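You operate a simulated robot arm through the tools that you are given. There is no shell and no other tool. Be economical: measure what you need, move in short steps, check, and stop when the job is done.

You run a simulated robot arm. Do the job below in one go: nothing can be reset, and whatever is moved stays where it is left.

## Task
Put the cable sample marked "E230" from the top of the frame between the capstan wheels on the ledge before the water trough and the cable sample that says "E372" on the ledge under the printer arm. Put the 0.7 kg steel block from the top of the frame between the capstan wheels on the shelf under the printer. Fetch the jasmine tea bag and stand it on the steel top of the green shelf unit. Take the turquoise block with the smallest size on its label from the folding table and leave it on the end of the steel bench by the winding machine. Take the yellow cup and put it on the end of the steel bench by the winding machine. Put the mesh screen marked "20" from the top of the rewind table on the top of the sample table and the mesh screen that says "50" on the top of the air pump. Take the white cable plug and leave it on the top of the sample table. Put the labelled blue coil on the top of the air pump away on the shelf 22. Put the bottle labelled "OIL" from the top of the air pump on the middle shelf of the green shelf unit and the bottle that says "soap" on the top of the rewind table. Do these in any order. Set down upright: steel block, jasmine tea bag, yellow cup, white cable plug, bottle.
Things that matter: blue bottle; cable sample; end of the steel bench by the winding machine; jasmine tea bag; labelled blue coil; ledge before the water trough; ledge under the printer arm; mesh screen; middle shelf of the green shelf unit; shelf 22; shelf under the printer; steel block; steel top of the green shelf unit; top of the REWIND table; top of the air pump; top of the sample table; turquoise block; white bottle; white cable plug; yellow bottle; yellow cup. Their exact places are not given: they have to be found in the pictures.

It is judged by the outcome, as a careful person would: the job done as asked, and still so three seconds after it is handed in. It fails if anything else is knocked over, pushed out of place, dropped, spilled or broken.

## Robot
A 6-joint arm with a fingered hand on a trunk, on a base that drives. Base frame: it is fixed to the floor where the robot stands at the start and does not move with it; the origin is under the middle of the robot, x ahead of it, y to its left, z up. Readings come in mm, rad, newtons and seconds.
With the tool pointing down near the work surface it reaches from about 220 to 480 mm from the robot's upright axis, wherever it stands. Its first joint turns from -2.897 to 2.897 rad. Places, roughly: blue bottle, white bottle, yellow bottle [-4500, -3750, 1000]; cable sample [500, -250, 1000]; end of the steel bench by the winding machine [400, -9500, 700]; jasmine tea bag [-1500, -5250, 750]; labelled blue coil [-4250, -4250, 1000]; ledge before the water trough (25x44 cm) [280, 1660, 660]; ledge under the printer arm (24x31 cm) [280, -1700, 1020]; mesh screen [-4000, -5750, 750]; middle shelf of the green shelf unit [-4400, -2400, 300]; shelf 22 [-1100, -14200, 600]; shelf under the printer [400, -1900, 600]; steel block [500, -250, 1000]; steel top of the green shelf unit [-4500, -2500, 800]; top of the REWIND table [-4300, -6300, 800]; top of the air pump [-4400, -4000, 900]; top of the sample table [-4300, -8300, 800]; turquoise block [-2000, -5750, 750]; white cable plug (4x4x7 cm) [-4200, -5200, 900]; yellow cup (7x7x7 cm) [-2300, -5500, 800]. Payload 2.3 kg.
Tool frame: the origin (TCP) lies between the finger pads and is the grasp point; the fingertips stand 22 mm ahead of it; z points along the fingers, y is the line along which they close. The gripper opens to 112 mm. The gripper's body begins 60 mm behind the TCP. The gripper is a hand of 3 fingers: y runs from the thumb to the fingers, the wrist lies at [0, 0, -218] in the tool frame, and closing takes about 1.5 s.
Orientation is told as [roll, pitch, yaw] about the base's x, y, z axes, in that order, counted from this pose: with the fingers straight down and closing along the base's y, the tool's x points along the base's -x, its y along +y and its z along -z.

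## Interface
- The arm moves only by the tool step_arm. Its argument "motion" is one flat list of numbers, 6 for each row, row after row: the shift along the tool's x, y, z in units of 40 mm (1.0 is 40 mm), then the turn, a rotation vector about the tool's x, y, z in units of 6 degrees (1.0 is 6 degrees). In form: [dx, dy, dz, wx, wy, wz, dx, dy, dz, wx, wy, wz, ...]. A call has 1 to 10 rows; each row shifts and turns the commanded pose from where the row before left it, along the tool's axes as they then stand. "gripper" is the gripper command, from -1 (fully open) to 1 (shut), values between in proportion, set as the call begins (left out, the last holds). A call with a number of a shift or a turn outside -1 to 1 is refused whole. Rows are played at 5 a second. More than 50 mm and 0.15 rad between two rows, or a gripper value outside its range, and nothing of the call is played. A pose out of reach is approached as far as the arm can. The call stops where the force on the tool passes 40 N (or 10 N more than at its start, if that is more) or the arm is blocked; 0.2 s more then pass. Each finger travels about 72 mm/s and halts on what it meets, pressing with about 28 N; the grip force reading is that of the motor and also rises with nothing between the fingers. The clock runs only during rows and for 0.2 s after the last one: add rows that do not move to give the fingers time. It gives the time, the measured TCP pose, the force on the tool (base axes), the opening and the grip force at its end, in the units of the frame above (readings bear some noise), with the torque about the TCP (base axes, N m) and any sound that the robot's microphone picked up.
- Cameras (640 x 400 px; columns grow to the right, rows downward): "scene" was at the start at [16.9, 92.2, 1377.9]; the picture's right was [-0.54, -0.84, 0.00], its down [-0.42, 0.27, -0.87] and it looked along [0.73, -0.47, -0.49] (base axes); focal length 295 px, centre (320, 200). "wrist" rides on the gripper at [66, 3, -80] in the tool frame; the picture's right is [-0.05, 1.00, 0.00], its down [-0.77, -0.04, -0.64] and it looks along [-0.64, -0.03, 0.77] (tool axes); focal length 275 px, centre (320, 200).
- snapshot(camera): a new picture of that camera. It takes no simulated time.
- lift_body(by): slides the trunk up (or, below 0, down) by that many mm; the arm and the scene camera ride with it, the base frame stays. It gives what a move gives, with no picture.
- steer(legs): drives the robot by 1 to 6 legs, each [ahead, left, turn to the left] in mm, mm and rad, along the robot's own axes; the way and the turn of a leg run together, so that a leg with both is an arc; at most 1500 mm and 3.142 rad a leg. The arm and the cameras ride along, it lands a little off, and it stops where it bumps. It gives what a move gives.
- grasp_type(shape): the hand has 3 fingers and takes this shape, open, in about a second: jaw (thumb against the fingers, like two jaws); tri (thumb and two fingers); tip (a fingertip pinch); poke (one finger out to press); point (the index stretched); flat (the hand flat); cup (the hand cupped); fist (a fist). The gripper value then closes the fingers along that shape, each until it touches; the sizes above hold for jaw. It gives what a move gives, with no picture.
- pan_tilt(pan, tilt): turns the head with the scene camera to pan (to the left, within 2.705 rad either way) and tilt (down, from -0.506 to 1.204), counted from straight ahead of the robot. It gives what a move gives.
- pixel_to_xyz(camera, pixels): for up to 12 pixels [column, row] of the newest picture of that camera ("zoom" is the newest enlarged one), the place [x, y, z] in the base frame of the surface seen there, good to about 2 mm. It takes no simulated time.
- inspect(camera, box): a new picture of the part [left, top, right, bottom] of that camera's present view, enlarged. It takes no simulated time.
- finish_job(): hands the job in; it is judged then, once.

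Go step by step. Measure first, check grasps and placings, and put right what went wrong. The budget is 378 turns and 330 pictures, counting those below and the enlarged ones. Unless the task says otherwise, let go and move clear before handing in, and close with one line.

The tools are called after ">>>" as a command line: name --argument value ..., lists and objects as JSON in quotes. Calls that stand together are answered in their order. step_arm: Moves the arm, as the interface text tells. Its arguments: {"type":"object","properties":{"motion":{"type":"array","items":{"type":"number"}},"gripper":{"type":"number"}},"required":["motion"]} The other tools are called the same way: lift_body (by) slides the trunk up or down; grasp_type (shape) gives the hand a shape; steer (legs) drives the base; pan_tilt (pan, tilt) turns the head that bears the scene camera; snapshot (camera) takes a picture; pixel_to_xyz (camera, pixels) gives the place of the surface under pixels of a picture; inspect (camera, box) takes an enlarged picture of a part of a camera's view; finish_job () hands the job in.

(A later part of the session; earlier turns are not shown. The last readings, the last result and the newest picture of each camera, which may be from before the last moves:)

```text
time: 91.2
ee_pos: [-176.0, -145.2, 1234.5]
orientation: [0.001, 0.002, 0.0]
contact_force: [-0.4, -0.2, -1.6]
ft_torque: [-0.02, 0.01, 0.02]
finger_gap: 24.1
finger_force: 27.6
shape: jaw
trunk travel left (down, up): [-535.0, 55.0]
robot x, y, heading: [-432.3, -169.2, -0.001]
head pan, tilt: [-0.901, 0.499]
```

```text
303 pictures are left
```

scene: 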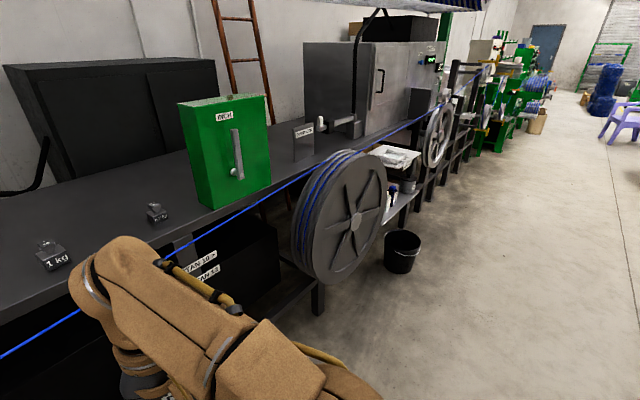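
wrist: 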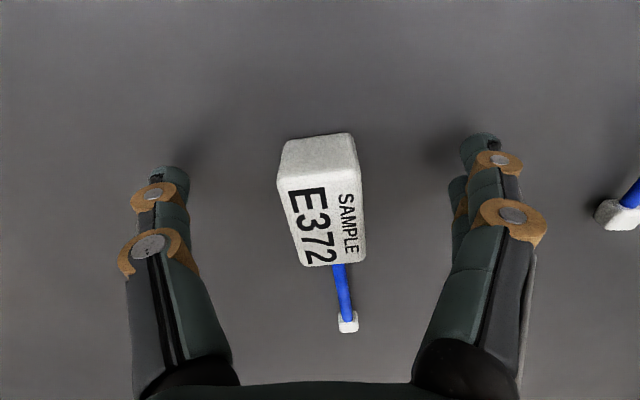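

E372 is held. The printer is beyond the right wheel; I will drive right to about y=-1670 and look.

>>> steer --legs '[[0, -1450, 0]]'

>>> pan_tilt --pan 0.0 --tilt 0.65

>>> snapshot --camera "scene"

```text
time: 98.3
ee_pos: [-191.6, -1596.8, 1234.7]
orientation: [0.001, 0.0, -0.023]
contact_force: [-0.1, 0.4, -0.4]
ft_torque: [-0.02, 0.01, 0.02]
finger_gap: 24.1
finger_force: 28.2
shape: jaw
trunk travel left (down, up): [-535.0, 55.0]
robot x, y, heading: [-447.4, -1614.3, -0.024]
head pan, tilt: [-0.901, 0.499]
```

```text
time: 99.5
ee_pos: [-191.2, -1595.7, 1233.7]
orientation: [-0.002, 0.0, -0.023]
contact_force: [-0.2, -0.4, -0.2]
ft_torque: [0.0, 0.01, 0.0]
finger_gap: 23.9
finger_force: 27.8
shape: jaw
trunk travel left (down, up): [-535.0, 55.0]
robot x, y, heading: [-446.0, -1616.7, -0.025]
head pan, tilt: [0.0, 0.649]
```

```text
302 pictures are left
```

scene: 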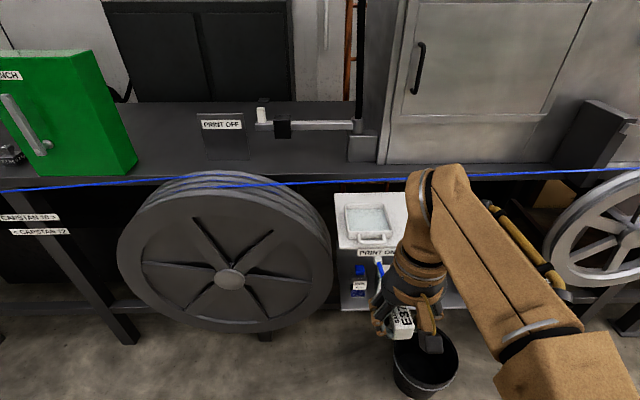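

A white box labelled "PRINT ON" stands at px (370,215) with a tray on top, and a shelf below. I will measure these.

>>> pixel_to_xyz --camera "scene" --pixels '[[345, 198], [395, 198], [340, 245], [345, 220], [375, 240], [365, 215], [350, 305], [355, 285], [310, 125], [345, 178], [430, 365], [400, 245]]'

>>> inspect --camera "scene" --box '[300, 160, 480, 320]'

```text
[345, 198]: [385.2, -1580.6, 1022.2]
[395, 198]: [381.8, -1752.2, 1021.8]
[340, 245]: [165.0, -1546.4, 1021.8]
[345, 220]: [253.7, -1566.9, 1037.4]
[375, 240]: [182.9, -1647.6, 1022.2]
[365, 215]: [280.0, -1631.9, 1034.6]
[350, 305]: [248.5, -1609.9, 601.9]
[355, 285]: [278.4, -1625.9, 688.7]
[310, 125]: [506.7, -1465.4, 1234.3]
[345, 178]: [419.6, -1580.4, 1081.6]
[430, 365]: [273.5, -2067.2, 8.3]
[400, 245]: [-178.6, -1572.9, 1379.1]
```

```text
2.50 times, centred on (390, 240) of scene
```

zoom: 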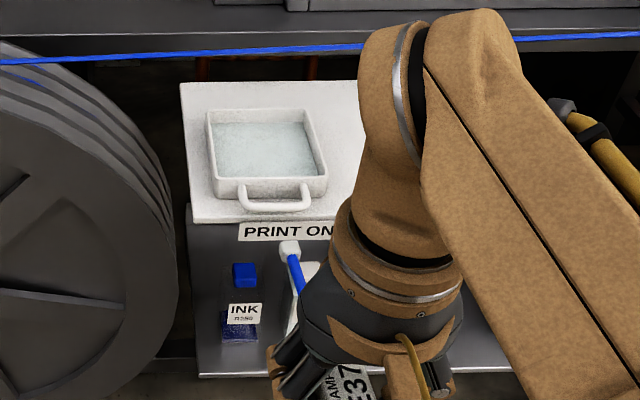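

The ledge top is z≈1022 with a tray on the left part; free space should be at y≈-1700…-1850. The cable may pass above it, so I will shift right to see, and measure the cable.

>>> steer --legs '[[0, -250, 0.024]]'

>>> pan_tilt --pan 0.1 --tilt 0.65

>>> snapshot --camera "scene"

>>> inspect --camera "scene" --box '[200, 140, 420, 300]'

```text
time: 101.4
ee_pos: [-194.5, -1843.9, 1235.1]
orientation: [-0.001, 0.001, 0.001]
contact_force: [0.1, -0.2, -0.6]
ft_torque: [0.01, -0.01, 0.0]
finger_gap: 23.9
finger_force: 28.6
shape: jaw
trunk travel left (down, up): [-535.0, 55.0]
robot x, y, heading: [-448.7, -1867.8, 0.003]
head pan, tilt: [0.0, 0.649]
```

```text
time: 102.0
ee_pos: [-193.6, -1841.6, 1233.9]
orientation: [0.0, 0.0, -0.001]
contact_force: [0.1, -0.4, -1.5]
ft_torque: [-0.02, 0.05, 0.0]
finger_gap: 23.9
finger_force: 28.7
shape: jaw
trunk travel left (down, up): [-535.0, 55.0]
robot x, y, heading: [-448.3, -1867.6, -0.005]
head pan, tilt: [0.099, 0.649]
```

```text
300 pictures are left
```

scene: 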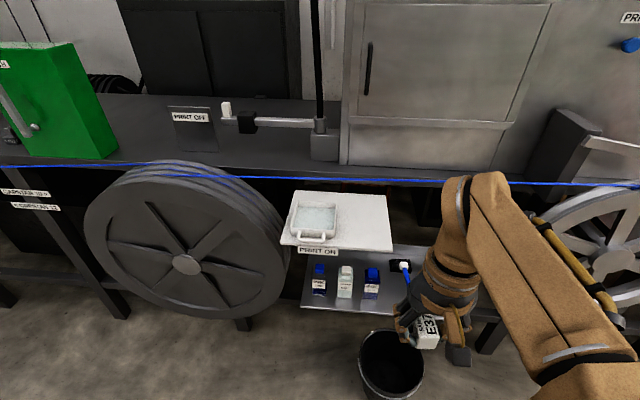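

```text
2.50 times, centred on (310, 220) of scene
```

zoom: 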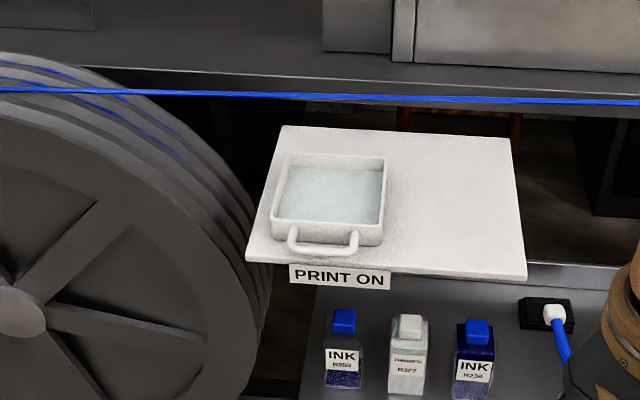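

>>> pixel_to_xyz --camera "zoom" --pixels '[[300, 94], [450, 98], [448, 99], [450, 97], [600, 102], [510, 145], [520, 272], [385, 245], [385, 165], [420, 345], [470, 350], [290, 130]]'

>>> pixel_to_xyz --camera "scene" --pixels '[[305, 300], [340, 305], [400, 264], [480, 310], [385, 285], [378, 252], [390, 375], [318, 262], [370, 272]]'

```text
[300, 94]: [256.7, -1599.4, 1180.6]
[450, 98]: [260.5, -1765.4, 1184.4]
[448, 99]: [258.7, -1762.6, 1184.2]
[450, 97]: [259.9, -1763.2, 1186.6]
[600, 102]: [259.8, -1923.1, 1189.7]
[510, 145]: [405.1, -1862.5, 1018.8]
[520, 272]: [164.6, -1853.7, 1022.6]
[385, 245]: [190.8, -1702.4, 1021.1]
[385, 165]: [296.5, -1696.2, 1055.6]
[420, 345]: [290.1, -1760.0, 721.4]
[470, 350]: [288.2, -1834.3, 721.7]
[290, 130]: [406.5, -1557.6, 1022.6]
```

```text
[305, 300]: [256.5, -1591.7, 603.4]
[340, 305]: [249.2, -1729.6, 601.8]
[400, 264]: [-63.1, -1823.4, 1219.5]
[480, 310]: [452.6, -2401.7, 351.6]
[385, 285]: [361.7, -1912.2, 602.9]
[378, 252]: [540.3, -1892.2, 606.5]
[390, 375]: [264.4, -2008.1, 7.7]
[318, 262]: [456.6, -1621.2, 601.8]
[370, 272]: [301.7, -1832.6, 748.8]
```

The cable passes over the ledge at x≈259, z≈1185, so the sample has to go in below it (between z 1030 and 1170). I will lower the hand to z≈1110 first, then drive in with the block near the ledge front at y≈-1785.

>>> step_arm --motion '[0, 0, 0.8, 0, 0, 0, 0, 0, 0.8, 0, 0, 0, 0, 0, 0.8, 0, 0, 0, 0, 0, 0.7, 0, 0, 0]'

>>> steer --legs '[[0, 57, 0], [290, 0, 0]]'

>>> snapshot --camera "wrist"

>>> snapshot --camera "scene"

```text
time: 103.0
ee_pos: [-193.6, -1841.9, 1108.6]
orientation: [0.0, 0.001, -0.003]
contact_force: [-0.1, -1.1, -1.8]
ft_torque: [-0.03, 0.02, -0.03]
finger_gap: 24.2
finger_force: 27.6
shape: jaw
trunk travel left (down, up): [-535.0, 55.0]
robot x, y, heading: [-450.1, -1864.8, 0.001]
head pan, tilt: [0.099, 0.649]
```

```text
time: 105.6
ee_pos: [91.6, -1785.8, 1108.9]
orientation: [0.001, 0.001, -0.001]
contact_force: [0.5, 0.5, -1.8]
ft_torque: [-0.03, 0.03, -0.03]
finger_gap: 24.1
finger_force: 27.9
shape: jaw
trunk travel left (down, up): [-535.0, 55.0]
robot x, y, heading: [-165.6, -1811.8, 0.001]
head pan, tilt: [0.099, 0.649]
```

```text
298 pictures are left
```

wrist: 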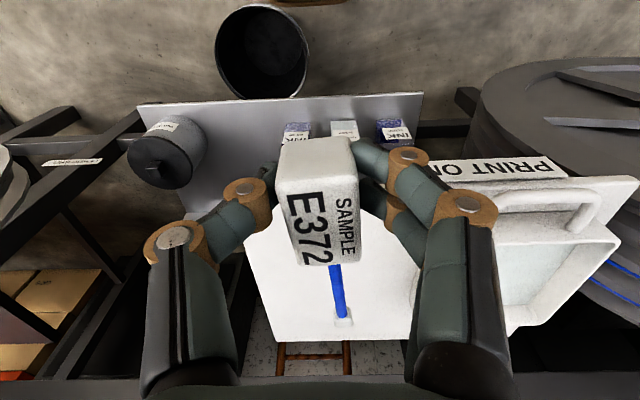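

```text
297 pictures are left
```

scene: 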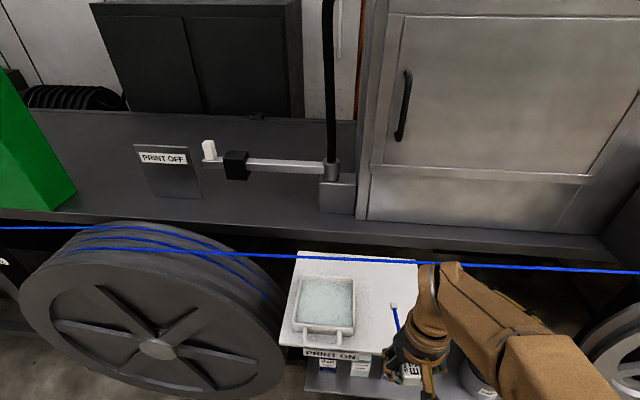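

The sample is under the cable level and in line. I will advance 97 mm, then lower onto the ledge.

>>> step_arm --motion '[-0.8, 0, 0.2, 0, 0, 0, -0.8, 0, 0.2, 0, 0, 0, -0.8, 0, 0.2, 0, 0, 0, 0, 0, 0.4, 0, 0, 0, 0, 0, 0.3, 0, 0, 0, 0, 0, 0.15, 0, 0, 0]'

>>> snapshot --camera "scene"

```text
time: 107.0
ee_pos: [187.7, -1786.1, 1050.6]
orientation: [0.0, -0.002, 0.0]
contact_force: [0.3, 0.2, -0.6]
ft_torque: [0.01, 0.05, -0.01]
finger_gap: 24.0
finger_force: 28.0
shape: jaw
trunk travel left (down, up): [-535.0, 55.0]
robot x, y, heading: [-162.5, -1811.7, -0.003]
head pan, tilt: [0.099, 0.649]
```

```text
296 pictures are left
```

scene: 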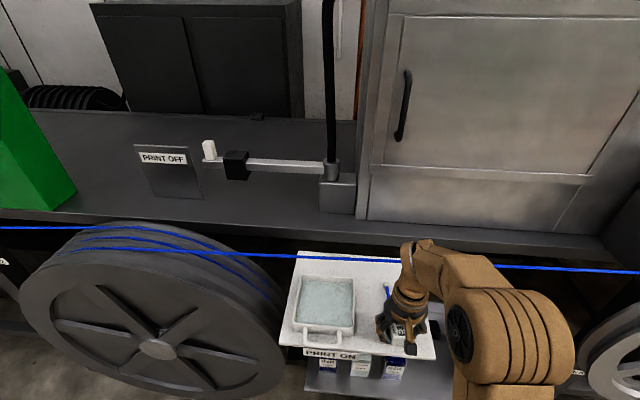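

It is about 2–3 mm above the ledge. I will lower the last bit, open partly, rise slightly and retreat below the cable.

>>> step_arm --motion '[0, 0, 0.07, 0, 0, 0, 0, 0, 0, 0, 0, 0]'

>>> step_arm --motion '[0, 0, 0, 0, 0, 0, 0, 0, 0, 0, 0, 0, 0, 0, 0, 0, 0, 0, 0, 0, 0, 0, 0, 0, 0, 0, 0, 0, 0, 0]' --gripper -0.25

>>> step_arm --motion '[0, 0, -0.5, 0, 0, 0, 0, 0, -0.6, 0, 0, 0, 0.5, 0, -0.3, 0, 0, 0, 0.9, 0, 0, 0, 0, 0, 0.9, 0, 0, 0, 0, 0]'

>>> snapshot --camera "wrist"

```text
time: 107.6
ee_pos: [187.6, -1785.8, 1047.2]
orientation: [0.0, 0.002, -0.001]
contact_force: [0.8, 0.1, -0.4]
ft_torque: [0.01, 0.01, 0.0]
finger_gap: 24.1
finger_force: 27.5
shape: jaw
trunk travel left (down, up): [-535.0, 55.0]
robot x, y, heading: [-162.6, -1811.9, -0.0]
head pan, tilt: [0.099, 0.649]
```

```text
time: 108.8
ee_pos: [188.4, -1786.1, 1047.4]
orientation: [0.0, -0.001, -0.001]
contact_force: [-0.4, -0.5, 0.1]
ft_torque: [0.01, -0.03, -0.02]
finger_gap: 69.6
finger_force: 0.1
shape: jaw
trunk travel left (down, up): [-535.0, 55.0]
robot x, y, heading: [-164.3, -1808.7, 0.003]
head pan, tilt: [0.099, 0.649]
```

```text
time: 110.0
ee_pos: [93.9, -1786.8, 1104.1]
orientation: [0.0, -0.002, 0.0]
contact_force: [-0.9, 0.6, 0.3]
ft_torque: [-0.01, -0.02, 0.0]
finger_gap: 69.6
finger_force: 0.1
shape: jaw
trunk travel left (down, up): [-535.0, 55.0]
robot x, y, heading: [-164.7, -1810.4, 0.004]
head pan, tilt: [0.099, 0.649]
```

```text
295 pictures are left
```

wrist: 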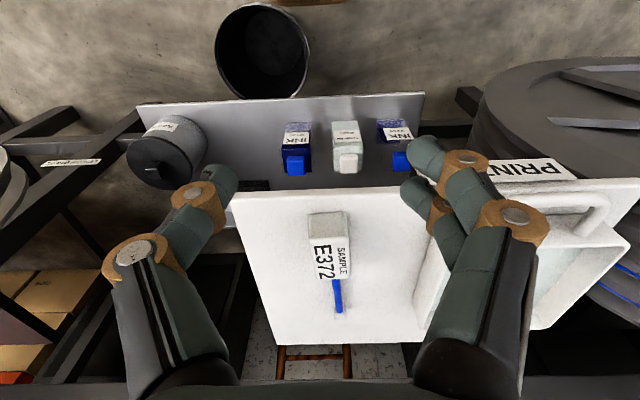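

E372 lies on the ledge. While here, I will measure the free room on the shelf below for the 0.7 kg block.

>>> pixel_to_xyz --camera "wrist" --pixels '[[140, 106], [250, 103], [420, 97], [250, 130], [250, 165], [205, 170], [198, 130], [283, 130], [280, 165], [250, 185], [135, 115], [180, 105]]'

>>> pan_tilt --pan -0.05 --tilt 0.95

>>> snapshot --camera "scene"

```text
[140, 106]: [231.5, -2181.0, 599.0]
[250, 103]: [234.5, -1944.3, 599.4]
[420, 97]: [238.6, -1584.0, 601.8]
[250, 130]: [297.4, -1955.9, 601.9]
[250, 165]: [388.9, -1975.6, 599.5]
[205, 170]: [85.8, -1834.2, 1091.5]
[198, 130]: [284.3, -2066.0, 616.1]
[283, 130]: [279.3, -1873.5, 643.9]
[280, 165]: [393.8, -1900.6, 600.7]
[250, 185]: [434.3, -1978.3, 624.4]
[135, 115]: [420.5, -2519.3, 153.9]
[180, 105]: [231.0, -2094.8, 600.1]
```

```text
time: 110.8
ee_pos: [96.0, -1787.2, 1103.3]
orientation: [-0.001, 0.0, -0.001]
contact_force: [0.2, 1.1, 0.2]
ft_torque: [-0.01, 0.03, -0.05]
finger_gap: 69.8
finger_force: 0.1
shape: jaw
trunk travel left (down, up): [-535.0, 55.0]
robot x, y, heading: [-164.2, -1806.8, 0.004]
head pan, tilt: [-0.051, 0.949]
```

```text
294 pictures are left
```

scene: 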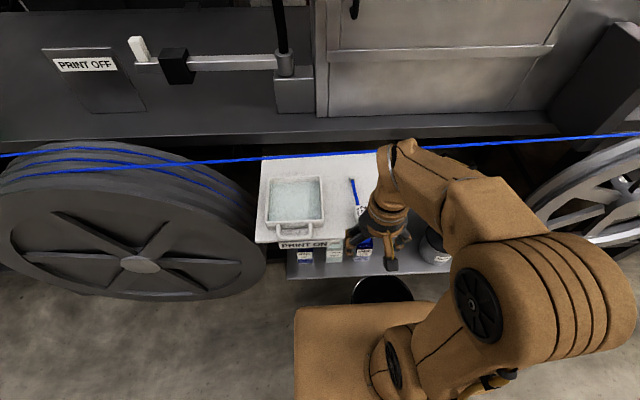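

The shelf (front x≈234, z≈601) has a free spot at about (300,-1965). Now I go back for the 0.7 kg block: retreat, raise the hand, drive left.

>>> steer --legs '[[-270, 0, 0], [0, 1470, 0]]'

>>> step_arm --motion '[0, 0, -0.9, 0, 0, 0, 0, 0, -0.9, 0, 0, 0, 0, 0, -0.9, 0, 0, 0, 0, 0, -0.6, 0, 0, 0]' --gripper -1

```text
time: 119.5
ee_pos: [-184.3, -322.8, 1104.6]
orientation: [0.0, -0.001, 0.009]
contact_force: [-0.7, 0.7, 0.5]
ft_torque: [-0.03, 0.01, 0.0]
finger_gap: 69.5
finger_force: 0.0
shape: jaw
trunk travel left (down, up): [-535.0, 55.0]
robot x, y, heading: [-441.7, -343.9, 0.009]
head pan, tilt: [-0.051, 0.949]
```

```text
time: 120.5
ee_pos: [-183.6, -324.1, 1236.1]
orientation: [0.001, -0.003, 0.009]
contact_force: [-0.6, 0.0, -1.0]
ft_torque: [-0.03, 0.03, -0.03]
finger_gap: 112.1
finger_force: 0.1
shape: jaw
trunk travel left (down, up): [-535.0, 55.0]
robot x, y, heading: [-445.3, -344.6, 0.007]
head pan, tilt: [-0.051, 0.949]
```

I will drive in to x≈145 and view the 0.7 kg block.

>>> steer --legs '[[0, 0, -0.008], [590, 0, 0]]'

>>> snapshot --camera "wrist"

>>> snapshot --camera "scene"

```text
time: 124.1
ee_pos: [386.4, -323.9, 1236.1]
orientation: [-0.001, 0.0, 0.0]
contact_force: [-0.2, -0.3, 0.3]
ft_torque: [0.02, 0.02, -0.02]
finger_gap: 111.7
finger_force: 0.1
shape: jaw
trunk travel left (down, up): [-535.0, 55.0]
robot x, y, heading: [127.7, -347.9, 0.004]
head pan, tilt: [-0.051, 0.949]
```

```text
293 pictures are left
```

wrist: 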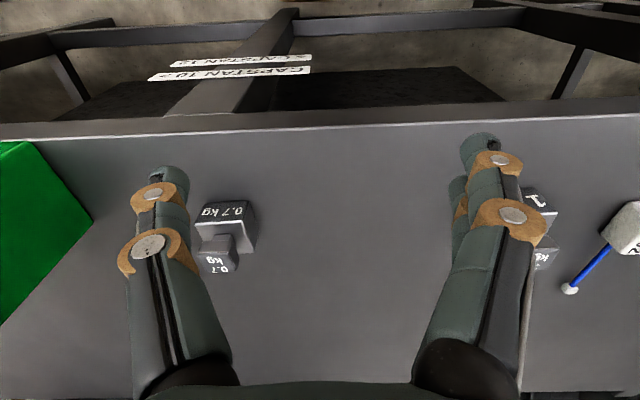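

```text
292 pictures are left
```

scene: 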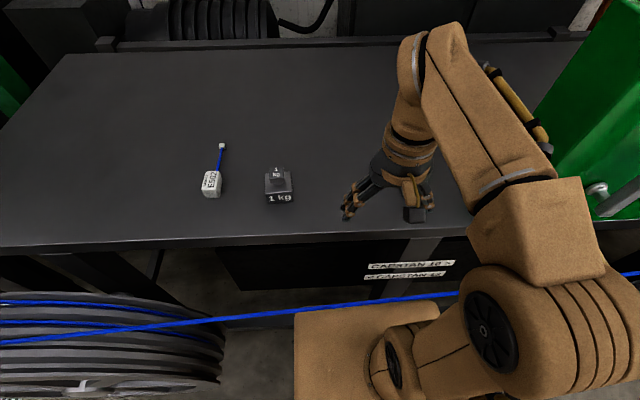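

>>> pixel_to_xyz --camera "wrist" --pixels '[[203, 212], [252, 212], [230, 208], [235, 232], [220, 240], [205, 262], [236, 262], [88, 225], [60, 180], [218, 265]]'

>>> inspect --camera "wrist" --box '[160, 170, 290, 300]'

```text
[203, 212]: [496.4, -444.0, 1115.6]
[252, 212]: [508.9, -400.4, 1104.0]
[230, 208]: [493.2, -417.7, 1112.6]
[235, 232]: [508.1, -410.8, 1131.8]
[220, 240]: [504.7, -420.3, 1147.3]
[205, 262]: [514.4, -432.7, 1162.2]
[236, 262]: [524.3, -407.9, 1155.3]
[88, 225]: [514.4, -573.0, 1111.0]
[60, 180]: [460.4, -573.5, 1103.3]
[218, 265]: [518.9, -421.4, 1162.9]
```

```text
3.08 times, centred on (225, 235) of wrist
```

zoom: 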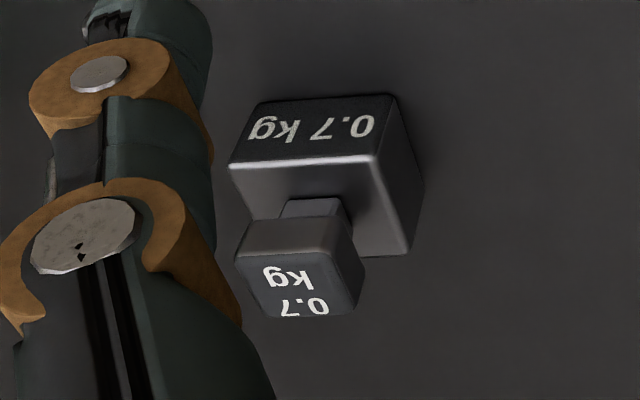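

The block's body is about 46 mm wide (y -444…-400), centre ≈(513,-421), knob top z≈1163. I will move above it and check alignment.

>>> step_arm --motion '[-0.8, -0.8, 0, 0, 0, 0, -0.8, -0.8, 0, 0, 0, 0, -0.8, -0.83, 0, 0, 0, 0, -0.7, 0, 0.4, 0, 0, 0, 0, 0, 0.4, 0, 0, 0]'

>>> snapshot --camera "wrist"

```text
time: 125.3
ee_pos: [509.5, -422.0, 1203.1]
orientation: [0.001, 0.0, 0.001]
contact_force: [-0.2, 0.3, -0.7]
ft_torque: [0.03, 0.02, -0.02]
finger_gap: 111.9
finger_force: 0.1
shape: jaw
trunk travel left (down, up): [-535.0, 55.0]
robot x, y, heading: [126.1, -347.7, 0.003]
head pan, tilt: [-0.051, 0.949]
```

```text
290 pictures are left
```

wrist: 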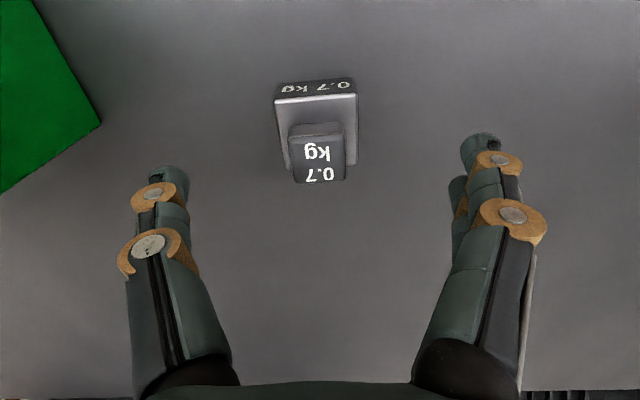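

It is centred laterally. I will check the x-centre from the knob and descend.

>>> pixel_to_xyz --camera "wrist" --pixels '[[318, 140], [318, 175], [316, 100], [350, 160], [290, 160], [280, 110], [355, 110]]'

>>> step_arm --motion '[-0.05, 0, 0.5, 0, 0, 0, 0, 0, 0.5, 0, 0, 0, 0, 0, 0.5, 0, 0, 0, 0, 0, 0.4, 0, 0, 0]'

>>> snapshot --camera "wrist"

```text
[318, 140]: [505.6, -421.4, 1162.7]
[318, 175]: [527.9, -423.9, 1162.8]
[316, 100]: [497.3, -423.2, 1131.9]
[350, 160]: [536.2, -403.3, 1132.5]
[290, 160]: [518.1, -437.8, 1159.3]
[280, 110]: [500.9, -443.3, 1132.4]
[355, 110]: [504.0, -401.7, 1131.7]
```

```text
time: 126.3
ee_pos: [511.8, -420.3, 1128.1]
orientation: [-0.002, 0.001, 0.003]
contact_force: [-0.2, -0.5, -1.0]
ft_torque: [0.0, -0.01, 0.05]
finger_gap: 112.1
finger_force: 0.1
shape: jaw
trunk travel left (down, up): [-535.0, 55.0]
robot x, y, heading: [122.8, -349.0, 0.003]
head pan, tilt: [-0.051, 0.949]
```

```text
289 pictures are left
```

wrist: 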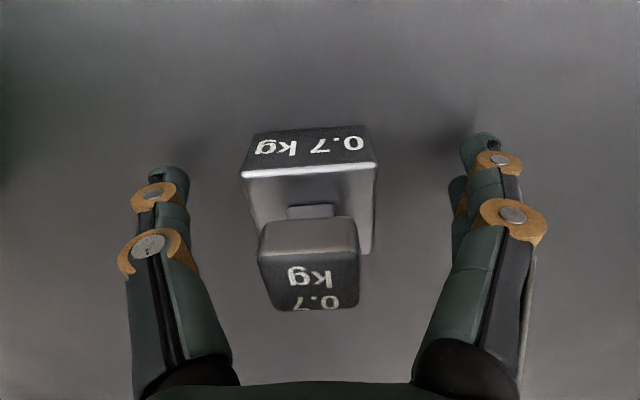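

I will nudge forward 5 mm, down 3 mm, and close.

>>> step_arm --motion '[-0.12, -0.03, 0.07, 0, 0, 0]'

>>> step_arm --motion '[0, 0, 0, 0, 0, 0, 0, 0, 0, 0, 0, 0, 0, 0, 0, 0, 0, 0, 0, 0, 0, 0, 0, 0, 0, 0, 0, 0, 0, 0, 0, 0, 0, 0, 0, 0, 0, 0, 0, 0, 0, 0]' --gripper 1

>>> step_arm --motion '[0, 0, -0.5, 0, 0, 0, 0, 0, -0.5, 0, 0, 0, 0.2, 0, -0.7, 0, 0, 0, 0.7, 0.5, -0.6, 0, 0, 0, 0.9, 0.7, -0.5, 0, 0, 0, 0.9, 0.7, 0, 0, 0, 0, 0.9, 0.5, 0, 0, 0, 0]'

>>> snapshot --camera "wrist"

```text
time: 126.7
ee_pos: [517.3, -421.8, 1126.7]
orientation: [0.001, 0.001, 0.002]
contact_force: [-0.1, 0.9, -0.1]
ft_torque: [-0.03, -0.01, -0.01]
finger_gap: 112.0
finger_force: 0.1
shape: jaw
trunk travel left (down, up): [-535.0, 55.0]
robot x, y, heading: [129.7, -345.6, 0.006]
head pan, tilt: [-0.051, 0.949]
```

```text
time: 128.3
ee_pos: [517.0, -421.3, 1124.9]
orientation: [0.001, 0.0, 0.001]
contact_force: [0.1, 0.9, 0.2]
ft_torque: [0.0, 0.03, 0.05]
finger_gap: 41.8
finger_force: 28.5
shape: jaw
trunk travel left (down, up): [-535.0, 55.0]
robot x, y, heading: [123.0, -348.0, 0.001]
head pan, tilt: [-0.051, 0.949]
```

```text
time: 129.9
ee_pos: [369.7, -322.7, 1237.1]
orientation: [0.0, -0.002, 0.001]
contact_force: [-0.1, -0.5, -6.7]
ft_torque: [0.01, 0.01, 0.0]
finger_gap: 41.6
finger_force: 27.4
shape: jaw
trunk travel left (down, up): [-535.0, 55.0]
robot x, y, heading: [130.7, -346.6, 0.005]
head pan, tilt: [-0.051, 0.949]
```

```text
288 pictures are left
```

wrist: 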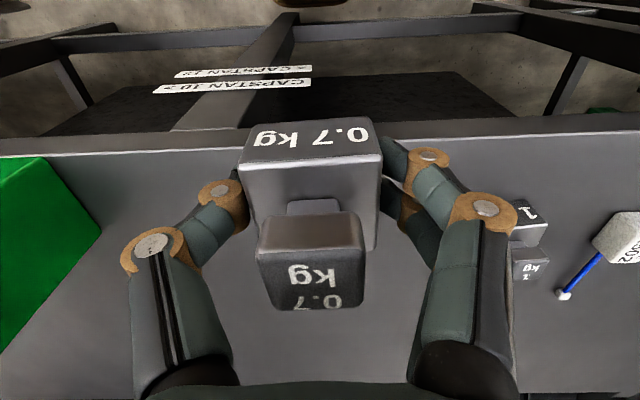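

The block is held (41.8 mm, 6.7 N). I will back off, drive right to the printer shelf, and lower the trunk.

>>> steer --legs '[[-570, 0, 0], [0, -1000, 0], [0, -640, 0]]'

>>> lift_body --by -490

>>> pan_tilt --pan 0.0 --tilt 0.6

>>> snapshot --camera "scene"

```text
time: 141.1
ee_pos: [-196.0, -1956.8, 1236.2]
orientation: [0.0, 0.002, 0.0]
contact_force: [0.6, -0.4, -6.5]
ft_torque: [0.0, 0.05, 0.02]
finger_gap: 41.1
finger_force: 27.9
shape: jaw
trunk travel left (down, up): [-535.0, 55.0]
robot x, y, heading: [-439.8, -1982.4, 0.003]
head pan, tilt: [-0.051, 0.949]
```

```text
refused: -490 is not a number from -400 to 400
```

```text
time: 141.9
ee_pos: [-196.2, -1956.8, 1236.0]
orientation: [0.0, 0.001, 0.002]
contact_force: [0.6, -0.6, -6.5]
ft_torque: [0.01, -0.01, -0.02]
finger_gap: 41.5
finger_force: 28.5
shape: jaw
trunk travel left (down, up): [-535.0, 55.0]
robot x, y, heading: [-438.0, -1980.2, 0.002]
head pan, tilt: [0.0, 0.6]
```

```text
287 pictures are left
```

scene: 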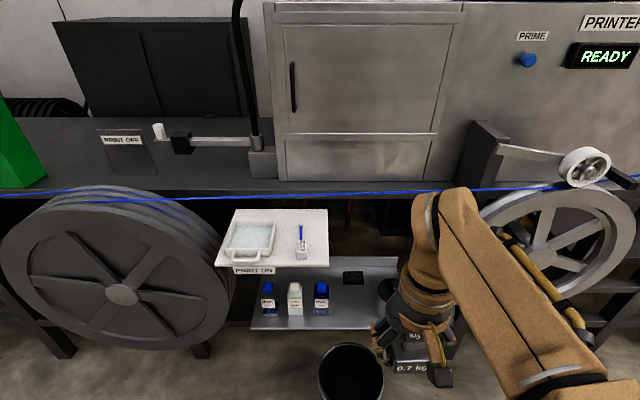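

The bucket sits in front of the shelf at px (350,372). I will lower the trunk, then measure it and the free spot.

>>> lift_body --by -390

>>> lift_body --by -80

>>> snapshot --camera "scene"

>>> snapshot --camera "wrist"

```text
time: 145.7
ee_pos: [-197.7, -1956.9, 845.9]
orientation: [0.0, -0.001, 0.002]
contact_force: [-0.4, -0.1, -6.6]
ft_torque: [0.03, 0.0, -0.01]
finger_gap: 41.3
finger_force: 28.2
shape: jaw
trunk travel left (down, up): [-145.0, 445.0]
robot x, y, heading: [-443.9, -1978.1, -0.001]
head pan, tilt: [0.0, 0.6]
```

```text
time: 146.8
ee_pos: [-196.6, -1958.0, 766.0]
orientation: [0.0, -0.002, 0.002]
contact_force: [-0.4, 0.2, -6.9]
ft_torque: [0.01, 0.04, 0.0]
finger_gap: 41.1
finger_force: 27.6
shape: jaw
trunk travel left (down, up): [-65.0, 525.0]
robot x, y, heading: [-439.6, -1979.0, 0.0]
head pan, tilt: [0.0, 0.6]
```

```text
286 pictures are left
```

scene: 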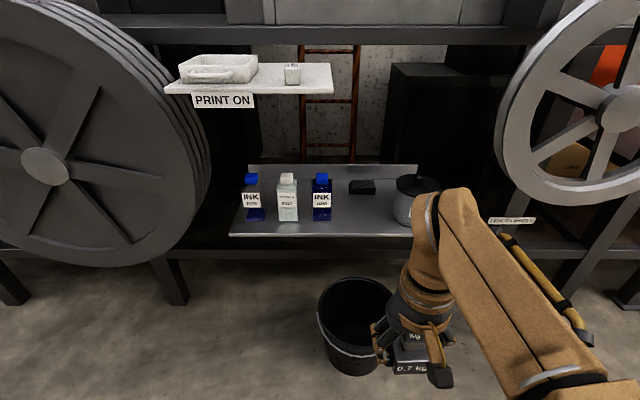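

```text
285 pictures are left
```

wrist: 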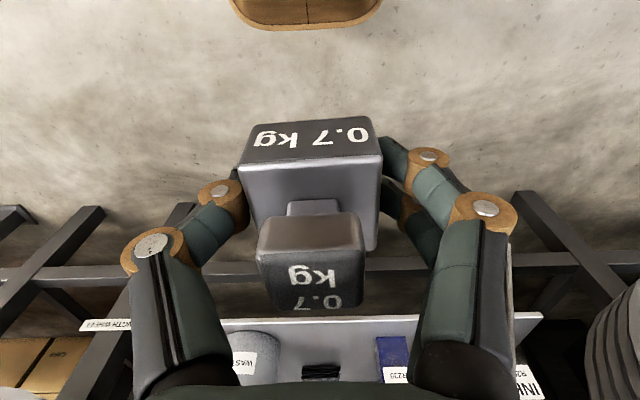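

>>> pixel_to_xyz --camera "scene" --pixels '[[345, 325], [358, 282], [365, 215], [350, 228], [332, 205], [393, 205], [400, 222], [365, 193], [365, 180], [410, 232], [320, 185], [410, 180]]'

>>> inspect --camera "scene" --box '[220, 140, 460, 380]'

```text
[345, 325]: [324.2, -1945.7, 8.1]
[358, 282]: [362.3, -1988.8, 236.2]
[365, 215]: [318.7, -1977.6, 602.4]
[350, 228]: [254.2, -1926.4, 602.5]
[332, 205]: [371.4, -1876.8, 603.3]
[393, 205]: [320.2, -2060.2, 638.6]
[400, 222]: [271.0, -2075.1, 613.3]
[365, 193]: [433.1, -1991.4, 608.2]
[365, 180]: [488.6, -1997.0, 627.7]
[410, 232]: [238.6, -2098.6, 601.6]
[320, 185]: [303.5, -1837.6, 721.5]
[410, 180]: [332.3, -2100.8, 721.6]
```

```text
1.67 times, centred on (340, 260) of scene
```

zoom: 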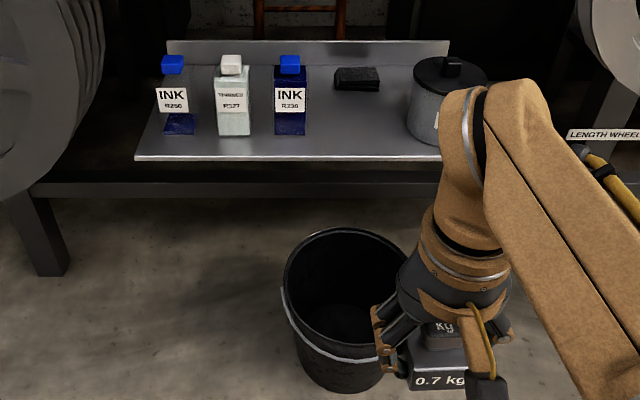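

>>> pixel_to_xyz --camera "scene" --pixels '[[345, 350], [345, 360], [345, 368], [322, 320], [340, 372]]'

>>> pan_tilt --pan 0.0 --tilt 1.2

>>> snapshot --camera "scene"

```text
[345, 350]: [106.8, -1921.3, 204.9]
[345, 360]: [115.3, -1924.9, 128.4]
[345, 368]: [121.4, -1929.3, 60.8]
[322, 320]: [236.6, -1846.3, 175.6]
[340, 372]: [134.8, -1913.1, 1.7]
```

```text
time: 147.8
ee_pos: [-196.1, -1957.7, 767.4]
orientation: [0.0, 0.0, 0.002]
contact_force: [0.1, 0.4, -7.0]
ft_torque: [0.01, 0.08, 0.01]
finger_gap: 41.8
finger_force: 27.9
shape: jaw
trunk travel left (down, up): [-65.0, 525.0]
robot x, y, heading: [-441.8, -1982.6, 0.001]
head pan, tilt: [0.0, 1.201]
```

```text
283 pictures are left
```

scene: 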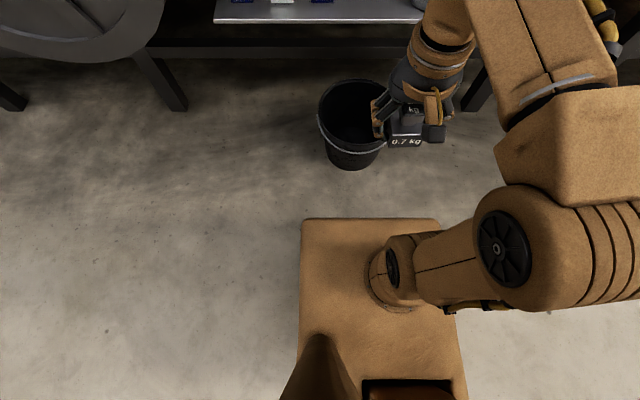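

The bucket's front is at x≈105, so the robot must stop with its front (axis +145) before that. I will drive ahead 345 and extend the arm over the shelf spot (295,-1965).

>>> steer --legs '[[345, 0, 0]]'

>>> step_arm --motion '[-0.8, 0, 0.3, 0, 0, 0, -0.9, -0.1, 0.3, 0, 0, 0, -0.9, 0, 0.3, 0, 0, 0, -0.8, 0, 0.3, 0, 0, 0]'

>>> pan_tilt --pan 0.0 --tilt 0.8

>>> snapshot --camera "scene"

>>> snapshot --camera "wrist"

```text
time: 150.0
ee_pos: [134.5, -1956.0, 765.8]
orientation: [-0.001, 0.0, 0.001]
contact_force: [1.1, -0.2, -7.5]
ft_torque: [-0.01, 0.01, 0.0]
finger_gap: 41.7
finger_force: 27.8
shape: jaw
trunk travel left (down, up): [-65.0, 525.0]
robot x, y, heading: [-109.7, -1979.0, 0.001]
head pan, tilt: [0.0, 1.201]
stopped in leg 1: the robot was blocked; the commanded pose is now the measured one
```

```text
time: 151.0
ee_pos: [269.7, -1960.2, 717.1]
orientation: [0.001, 0.001, 0.001]
contact_force: [-0.3, 0.3, -5.6]
ft_torque: [0.0, 0.0, -0.03]
finger_gap: 41.4
finger_force: 27.8
shape: jaw
trunk travel left (down, up): [-65.0, 525.0]
robot x, y, heading: [-109.9, -1978.4, 0.003]
head pan, tilt: [0.0, 1.201]
```

```text
time: 151.9
ee_pos: [269.3, -1959.4, 717.9]
orientation: [-0.001, 0.002, 0.0]
contact_force: [0.6, 0.3, -7.6]
ft_torque: [0.03, 0.03, -0.02]
finger_gap: 41.7
finger_force: 27.9
shape: jaw
trunk travel left (down, up): [-65.0, 525.0]
robot x, y, heading: [-115.2, -1976.3, -0.003]
head pan, tilt: [0.0, 0.799]
```

```text
282 pictures are left
```

scene: 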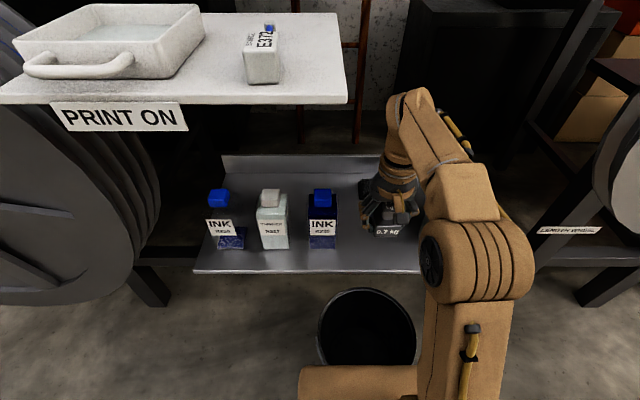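

```text
281 pictures are left
```

wrist: 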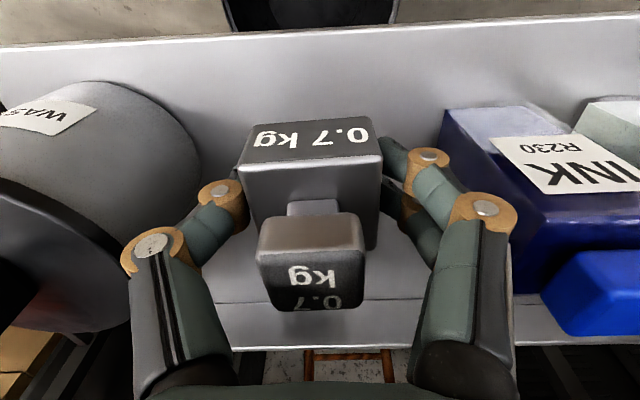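

The drive stopped slightly early (bumped something low, possibly the bucket); I will check it after. The block is between WASTE and INK; I will advance 20 mm and lower to the shelf.

>>> step_arm --motion '[-0.5, 0, 0.3, 0, 0, 0, 0, 0, 0.6, 0, 0, 0, 0, 0, 0.6, 0, 0, 0, 0, 0, 0.5, 0, 0, 0, 0, 0, 0.2, 0, 0, 0]'

>>> step_arm --motion '[0, 0, 0.06, 0, 0, 0, 0, 0, 0, 0, 0, 0]'

>>> snapshot --camera "wrist"

```text
time: 153.1
ee_pos: [289.8, -1960.8, 631.4]
orientation: [0.0, -0.002, 0.001]
contact_force: [-0.4, -0.4, -6.8]
ft_torque: [0.02, 0.01, 0.02]
finger_gap: 41.5
finger_force: 27.9
shape: jaw
trunk travel left (down, up): [-65.0, 525.0]
robot x, y, heading: [-108.4, -1977.2, 0.001]
head pan, tilt: [0.0, 0.799]
```

```text
time: 153.7
ee_pos: [290.6, -1959.2, 628.5]
orientation: [-0.001, 0.002, 0.0]
contact_force: [-0.7, -0.2, -7.1]
ft_torque: [0.0, 0.0, -0.03]
finger_gap: 41.6
finger_force: 28.2
shape: jaw
trunk travel left (down, up): [-65.0, 525.0]
robot x, y, heading: [-110.2, -1977.9, 0.002]
head pan, tilt: [0.0, 0.799]
```

```text
280 pictures are left
```

wrist: 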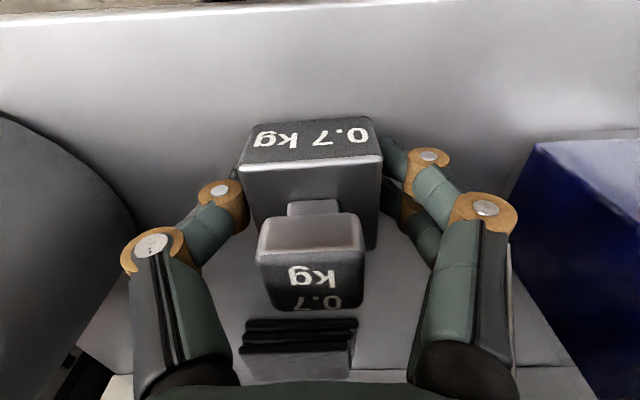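

It is still hanging (−7 N), a couple of mm above. I will lower 2 mm at a time.

>>> step_arm --motion '[0, 0, 0.05, 0, 0, 0, 0, 0, 0.03, 0, 0, 0, 0, 0, 0, 0, 0, 0]'

```text
time: 154.5
ee_pos: [289.8, -1959.5, 625.3]
orientation: [0.001, 0.0, -0.001]
contact_force: [-0.1, -2.1, 0.1]
ft_torque: [-0.04, -0.01, 0.0]
finger_gap: 41.4
finger_force: 27.9
shape: jaw
trunk travel left (down, up): [-65.0, 525.0]
robot x, y, heading: [-110.4, -1980.0, 0.002]
head pan, tilt: [0.0, 0.799]
```

Weight is now on the shelf (force 0). I will open to about 78 mm, rise and retreat.

>>> step_arm --motion '[0, 0, 0, 0, 0, 0, 0, 0, 0, 0, 0, 0, 0, 0, 0, 0, 0, 0, 0, 0, 0, 0, 0, 0, 0, 0, 0, 0, 0, 0]' --gripper -0.4

>>> step_arm --motion '[0, 0, -0.6, 0, 0, 0, 0, 0, -0.8, 0, 0, 0, 0, 0, -0.8, 0, 0, 0, 0.8, 0, -0.4, 0, 0, 0, 0.9, 0, 0, 0, 0, 0, 0.9, 0, 0, 0, 0, 0, 0.9, 0, 0, 0, 0, 0]'

>>> steer --legs '[[-340, 0, 0]]'

>>> snapshot --camera "scene"

```text
time: 155.7
ee_pos: [289.3, -1960.7, 625.3]
orientation: [-0.001, 0.001, 0.0]
contact_force: [-0.6, 0.4, 0.2]
ft_torque: [0.06, 0.0, 0.03]
finger_gap: 78.1
finger_force: 0.1
shape: jaw
trunk travel left (down, up): [-65.0, 525.0]
robot x, y, heading: [-111.2, -1979.5, 0.006]
head pan, tilt: [0.0, 0.799]
```

```text
time: 157.3
ee_pos: [150.7, -1961.5, 729.8]
orientation: [0.0, -0.001, -0.001]
contact_force: [0.5, 0.2, -0.4]
ft_torque: [0.0, 0.0, 0.02]
finger_gap: 78.2
finger_force: 0.1
shape: jaw
trunk travel left (down, up): [-65.0, 525.0]
robot x, y, heading: [-110.2, -1980.1, 0.004]
head pan, tilt: [0.0, 0.799]
```

```text
time: 159.5
ee_pos: [-190.4, -1961.4, 729.5]
orientation: [0.0, -0.001, -0.005]
contact_force: [0.5, 0.3, -1.1]
ft_torque: [0.02, -0.01, 0.01]
finger_gap: 78.1
finger_force: 0.1
shape: jaw
trunk travel left (down, up): [-65.0, 525.0]
robot x, y, heading: [-448.2, -1976.1, -0.006]
head pan, tilt: [0.0, 0.799]
```

```text
279 pictures are left
```

scene: 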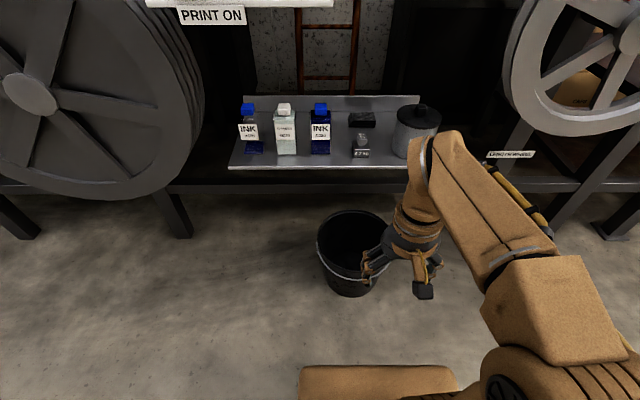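

The block stands on the shelf. I will compare the bucket's position with before (front bottom was x≈134, y≈-1913).

>>> pixel_to_xyz --camera "scene" --pixels '[[345, 270], [345, 283], [345, 290], [320, 255], [345, 293]]'

>>> pan_tilt --pan -2.2 --tilt 0.35

>>> lift_body --by 200

>>> snapshot --camera "scene"

>>> pan_tilt --pan -1.3 --tilt 0.35

>>> snapshot --camera "scene"

```text
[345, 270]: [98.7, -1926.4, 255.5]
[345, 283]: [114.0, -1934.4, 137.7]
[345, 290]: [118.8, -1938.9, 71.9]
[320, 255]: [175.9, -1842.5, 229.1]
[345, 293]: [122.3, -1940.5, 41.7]
```

```text
time: 161.6
ee_pos: [-189.6, -1960.6, 730.2]
orientation: [-0.001, 0.0, -0.004]
contact_force: [-0.3, 0.1, 0.6]
ft_torque: [-0.02, 0.01, -0.02]
finger_gap: 78.0
finger_force: 0.1
shape: jaw
trunk travel left (down, up): [-65.0, 525.0]
robot x, y, heading: [-451.5, -1981.0, -0.008]
head pan, tilt: [-2.201, 0.351]
```

```text
time: 163.8
ee_pos: [-190.8, -1962.8, 930.8]
orientation: [0.001, 0.001, -0.003]
contact_force: [-0.1, 1.2, -0.2]
ft_torque: [-0.03, 0.0, 0.01]
finger_gap: 78.1
finger_force: 0.1
shape: jaw
trunk travel left (down, up): [-265.0, 325.0]
robot x, y, heading: [-455.0, -1975.2, -0.008]
head pan, tilt: [-2.201, 0.351]
```

```text
278 pictures are left
```

scene: 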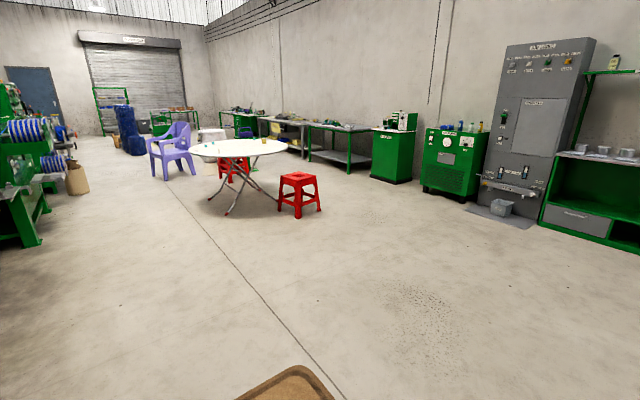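

```text
time: 165.0
ee_pos: [-190.3, -1962.0, 930.1]
orientation: [0.0, 0.0, -0.005]
contact_force: [0.0, -0.2, 0.8]
ft_torque: [-0.04, -0.01, 0.0]
finger_gap: 78.1
finger_force: 0.0
shape: jaw
trunk travel left (down, up): [-265.0, 325.0]
robot x, y, heading: [-449.1, -1979.1, -0.006]
head pan, tilt: [-1.3, 0.351]
```

```text
277 pictures are left
```

scene: 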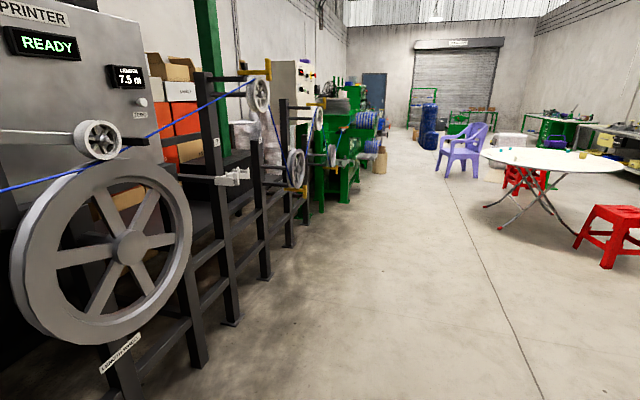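

The bucket is unmoved within error. The folding table is ahead at about (-2000,-5500). I will turn to face -y and drive towards it for a closer look.

>>> steer --legs '[[-150, 0, 0], [0, 0, -1.565], [0, -800, 0], [1400, 0, 0]]'

>>> pan_tilt --pan 0.0 --tilt 0.45

>>> lift_body --by 200

>>> snapshot --camera "scene"

```text
time: 180.7
ee_pos: [-1370.6, -3670.0, 929.9]
orientation: [0.0, 0.001, -1.571]
contact_force: [0.7, 0.3, -0.4]
ft_torque: [-0.01, -0.01, 0.0]
finger_gap: 78.3
finger_force: 0.3
shape: jaw
trunk travel left (down, up): [-265.0, 325.0]
robot x, y, heading: [-1388.4, -3413.2, -1.568]
head pan, tilt: [-1.3, 0.351]
```

```text
time: 182.2
ee_pos: [-1371.0, -3672.3, 930.0]
orientation: [-0.001, 0.0, -1.569]
contact_force: [-0.5, 0.7, -0.5]
ft_torque: [0.02, 0.01, -0.03]
finger_gap: 78.0
finger_force: 0.0
shape: jaw
trunk travel left (down, up): [-265.0, 325.0]
robot x, y, heading: [-1389.6, -3406.3, -1.565]
head pan, tilt: [0.0, 0.45]
```

```text
time: 184.3
ee_pos: [-1369.9, -3671.9, 1129.8]
orientation: [0.0, 0.0, -1.57]
contact_force: [-0.4, -0.3, 0.5]
ft_torque: [0.0, 0.01, 0.04]
finger_gap: 78.3
finger_force: 0.1
shape: jaw
trunk travel left (down, up): [-465.0, 125.0]
robot x, y, heading: [-1391.4, -3411.7, -1.567]
head pan, tilt: [0.0, 0.45]
```

```text
276 pictures are left
```

scene: 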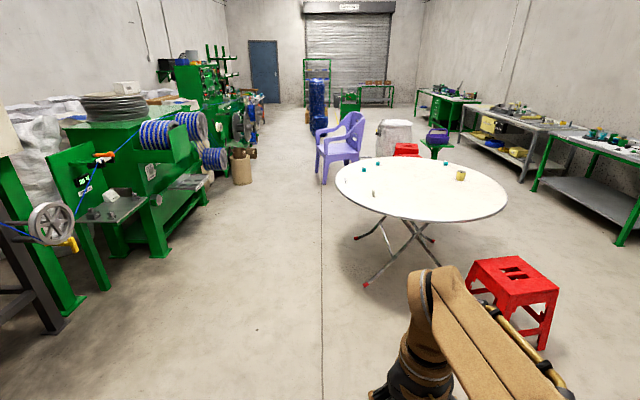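

>>> inspect --camera "scene" --box '[320, 140, 520, 265]'

>>> pixel_to_xyz --camera "scene" --pixels '[[375, 193], [379, 163], [363, 170], [446, 163], [460, 175], [415, 218], [340, 190], [508, 195], [500, 262], [420, 158]]'

```text
3.20 times, centred on (420, 202) of scene
```

zoom: 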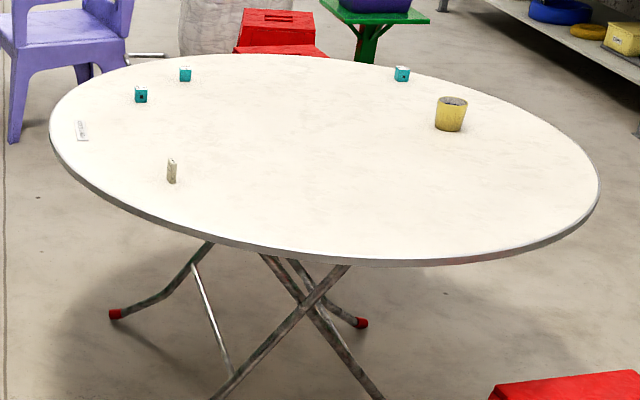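

```text
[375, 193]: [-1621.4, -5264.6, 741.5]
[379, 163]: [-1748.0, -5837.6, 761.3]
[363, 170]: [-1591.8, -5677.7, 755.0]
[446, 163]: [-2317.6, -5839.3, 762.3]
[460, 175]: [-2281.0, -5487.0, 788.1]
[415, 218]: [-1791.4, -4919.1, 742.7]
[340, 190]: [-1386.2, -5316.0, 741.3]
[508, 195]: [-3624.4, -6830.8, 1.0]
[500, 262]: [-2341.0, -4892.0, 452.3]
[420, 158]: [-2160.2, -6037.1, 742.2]
```

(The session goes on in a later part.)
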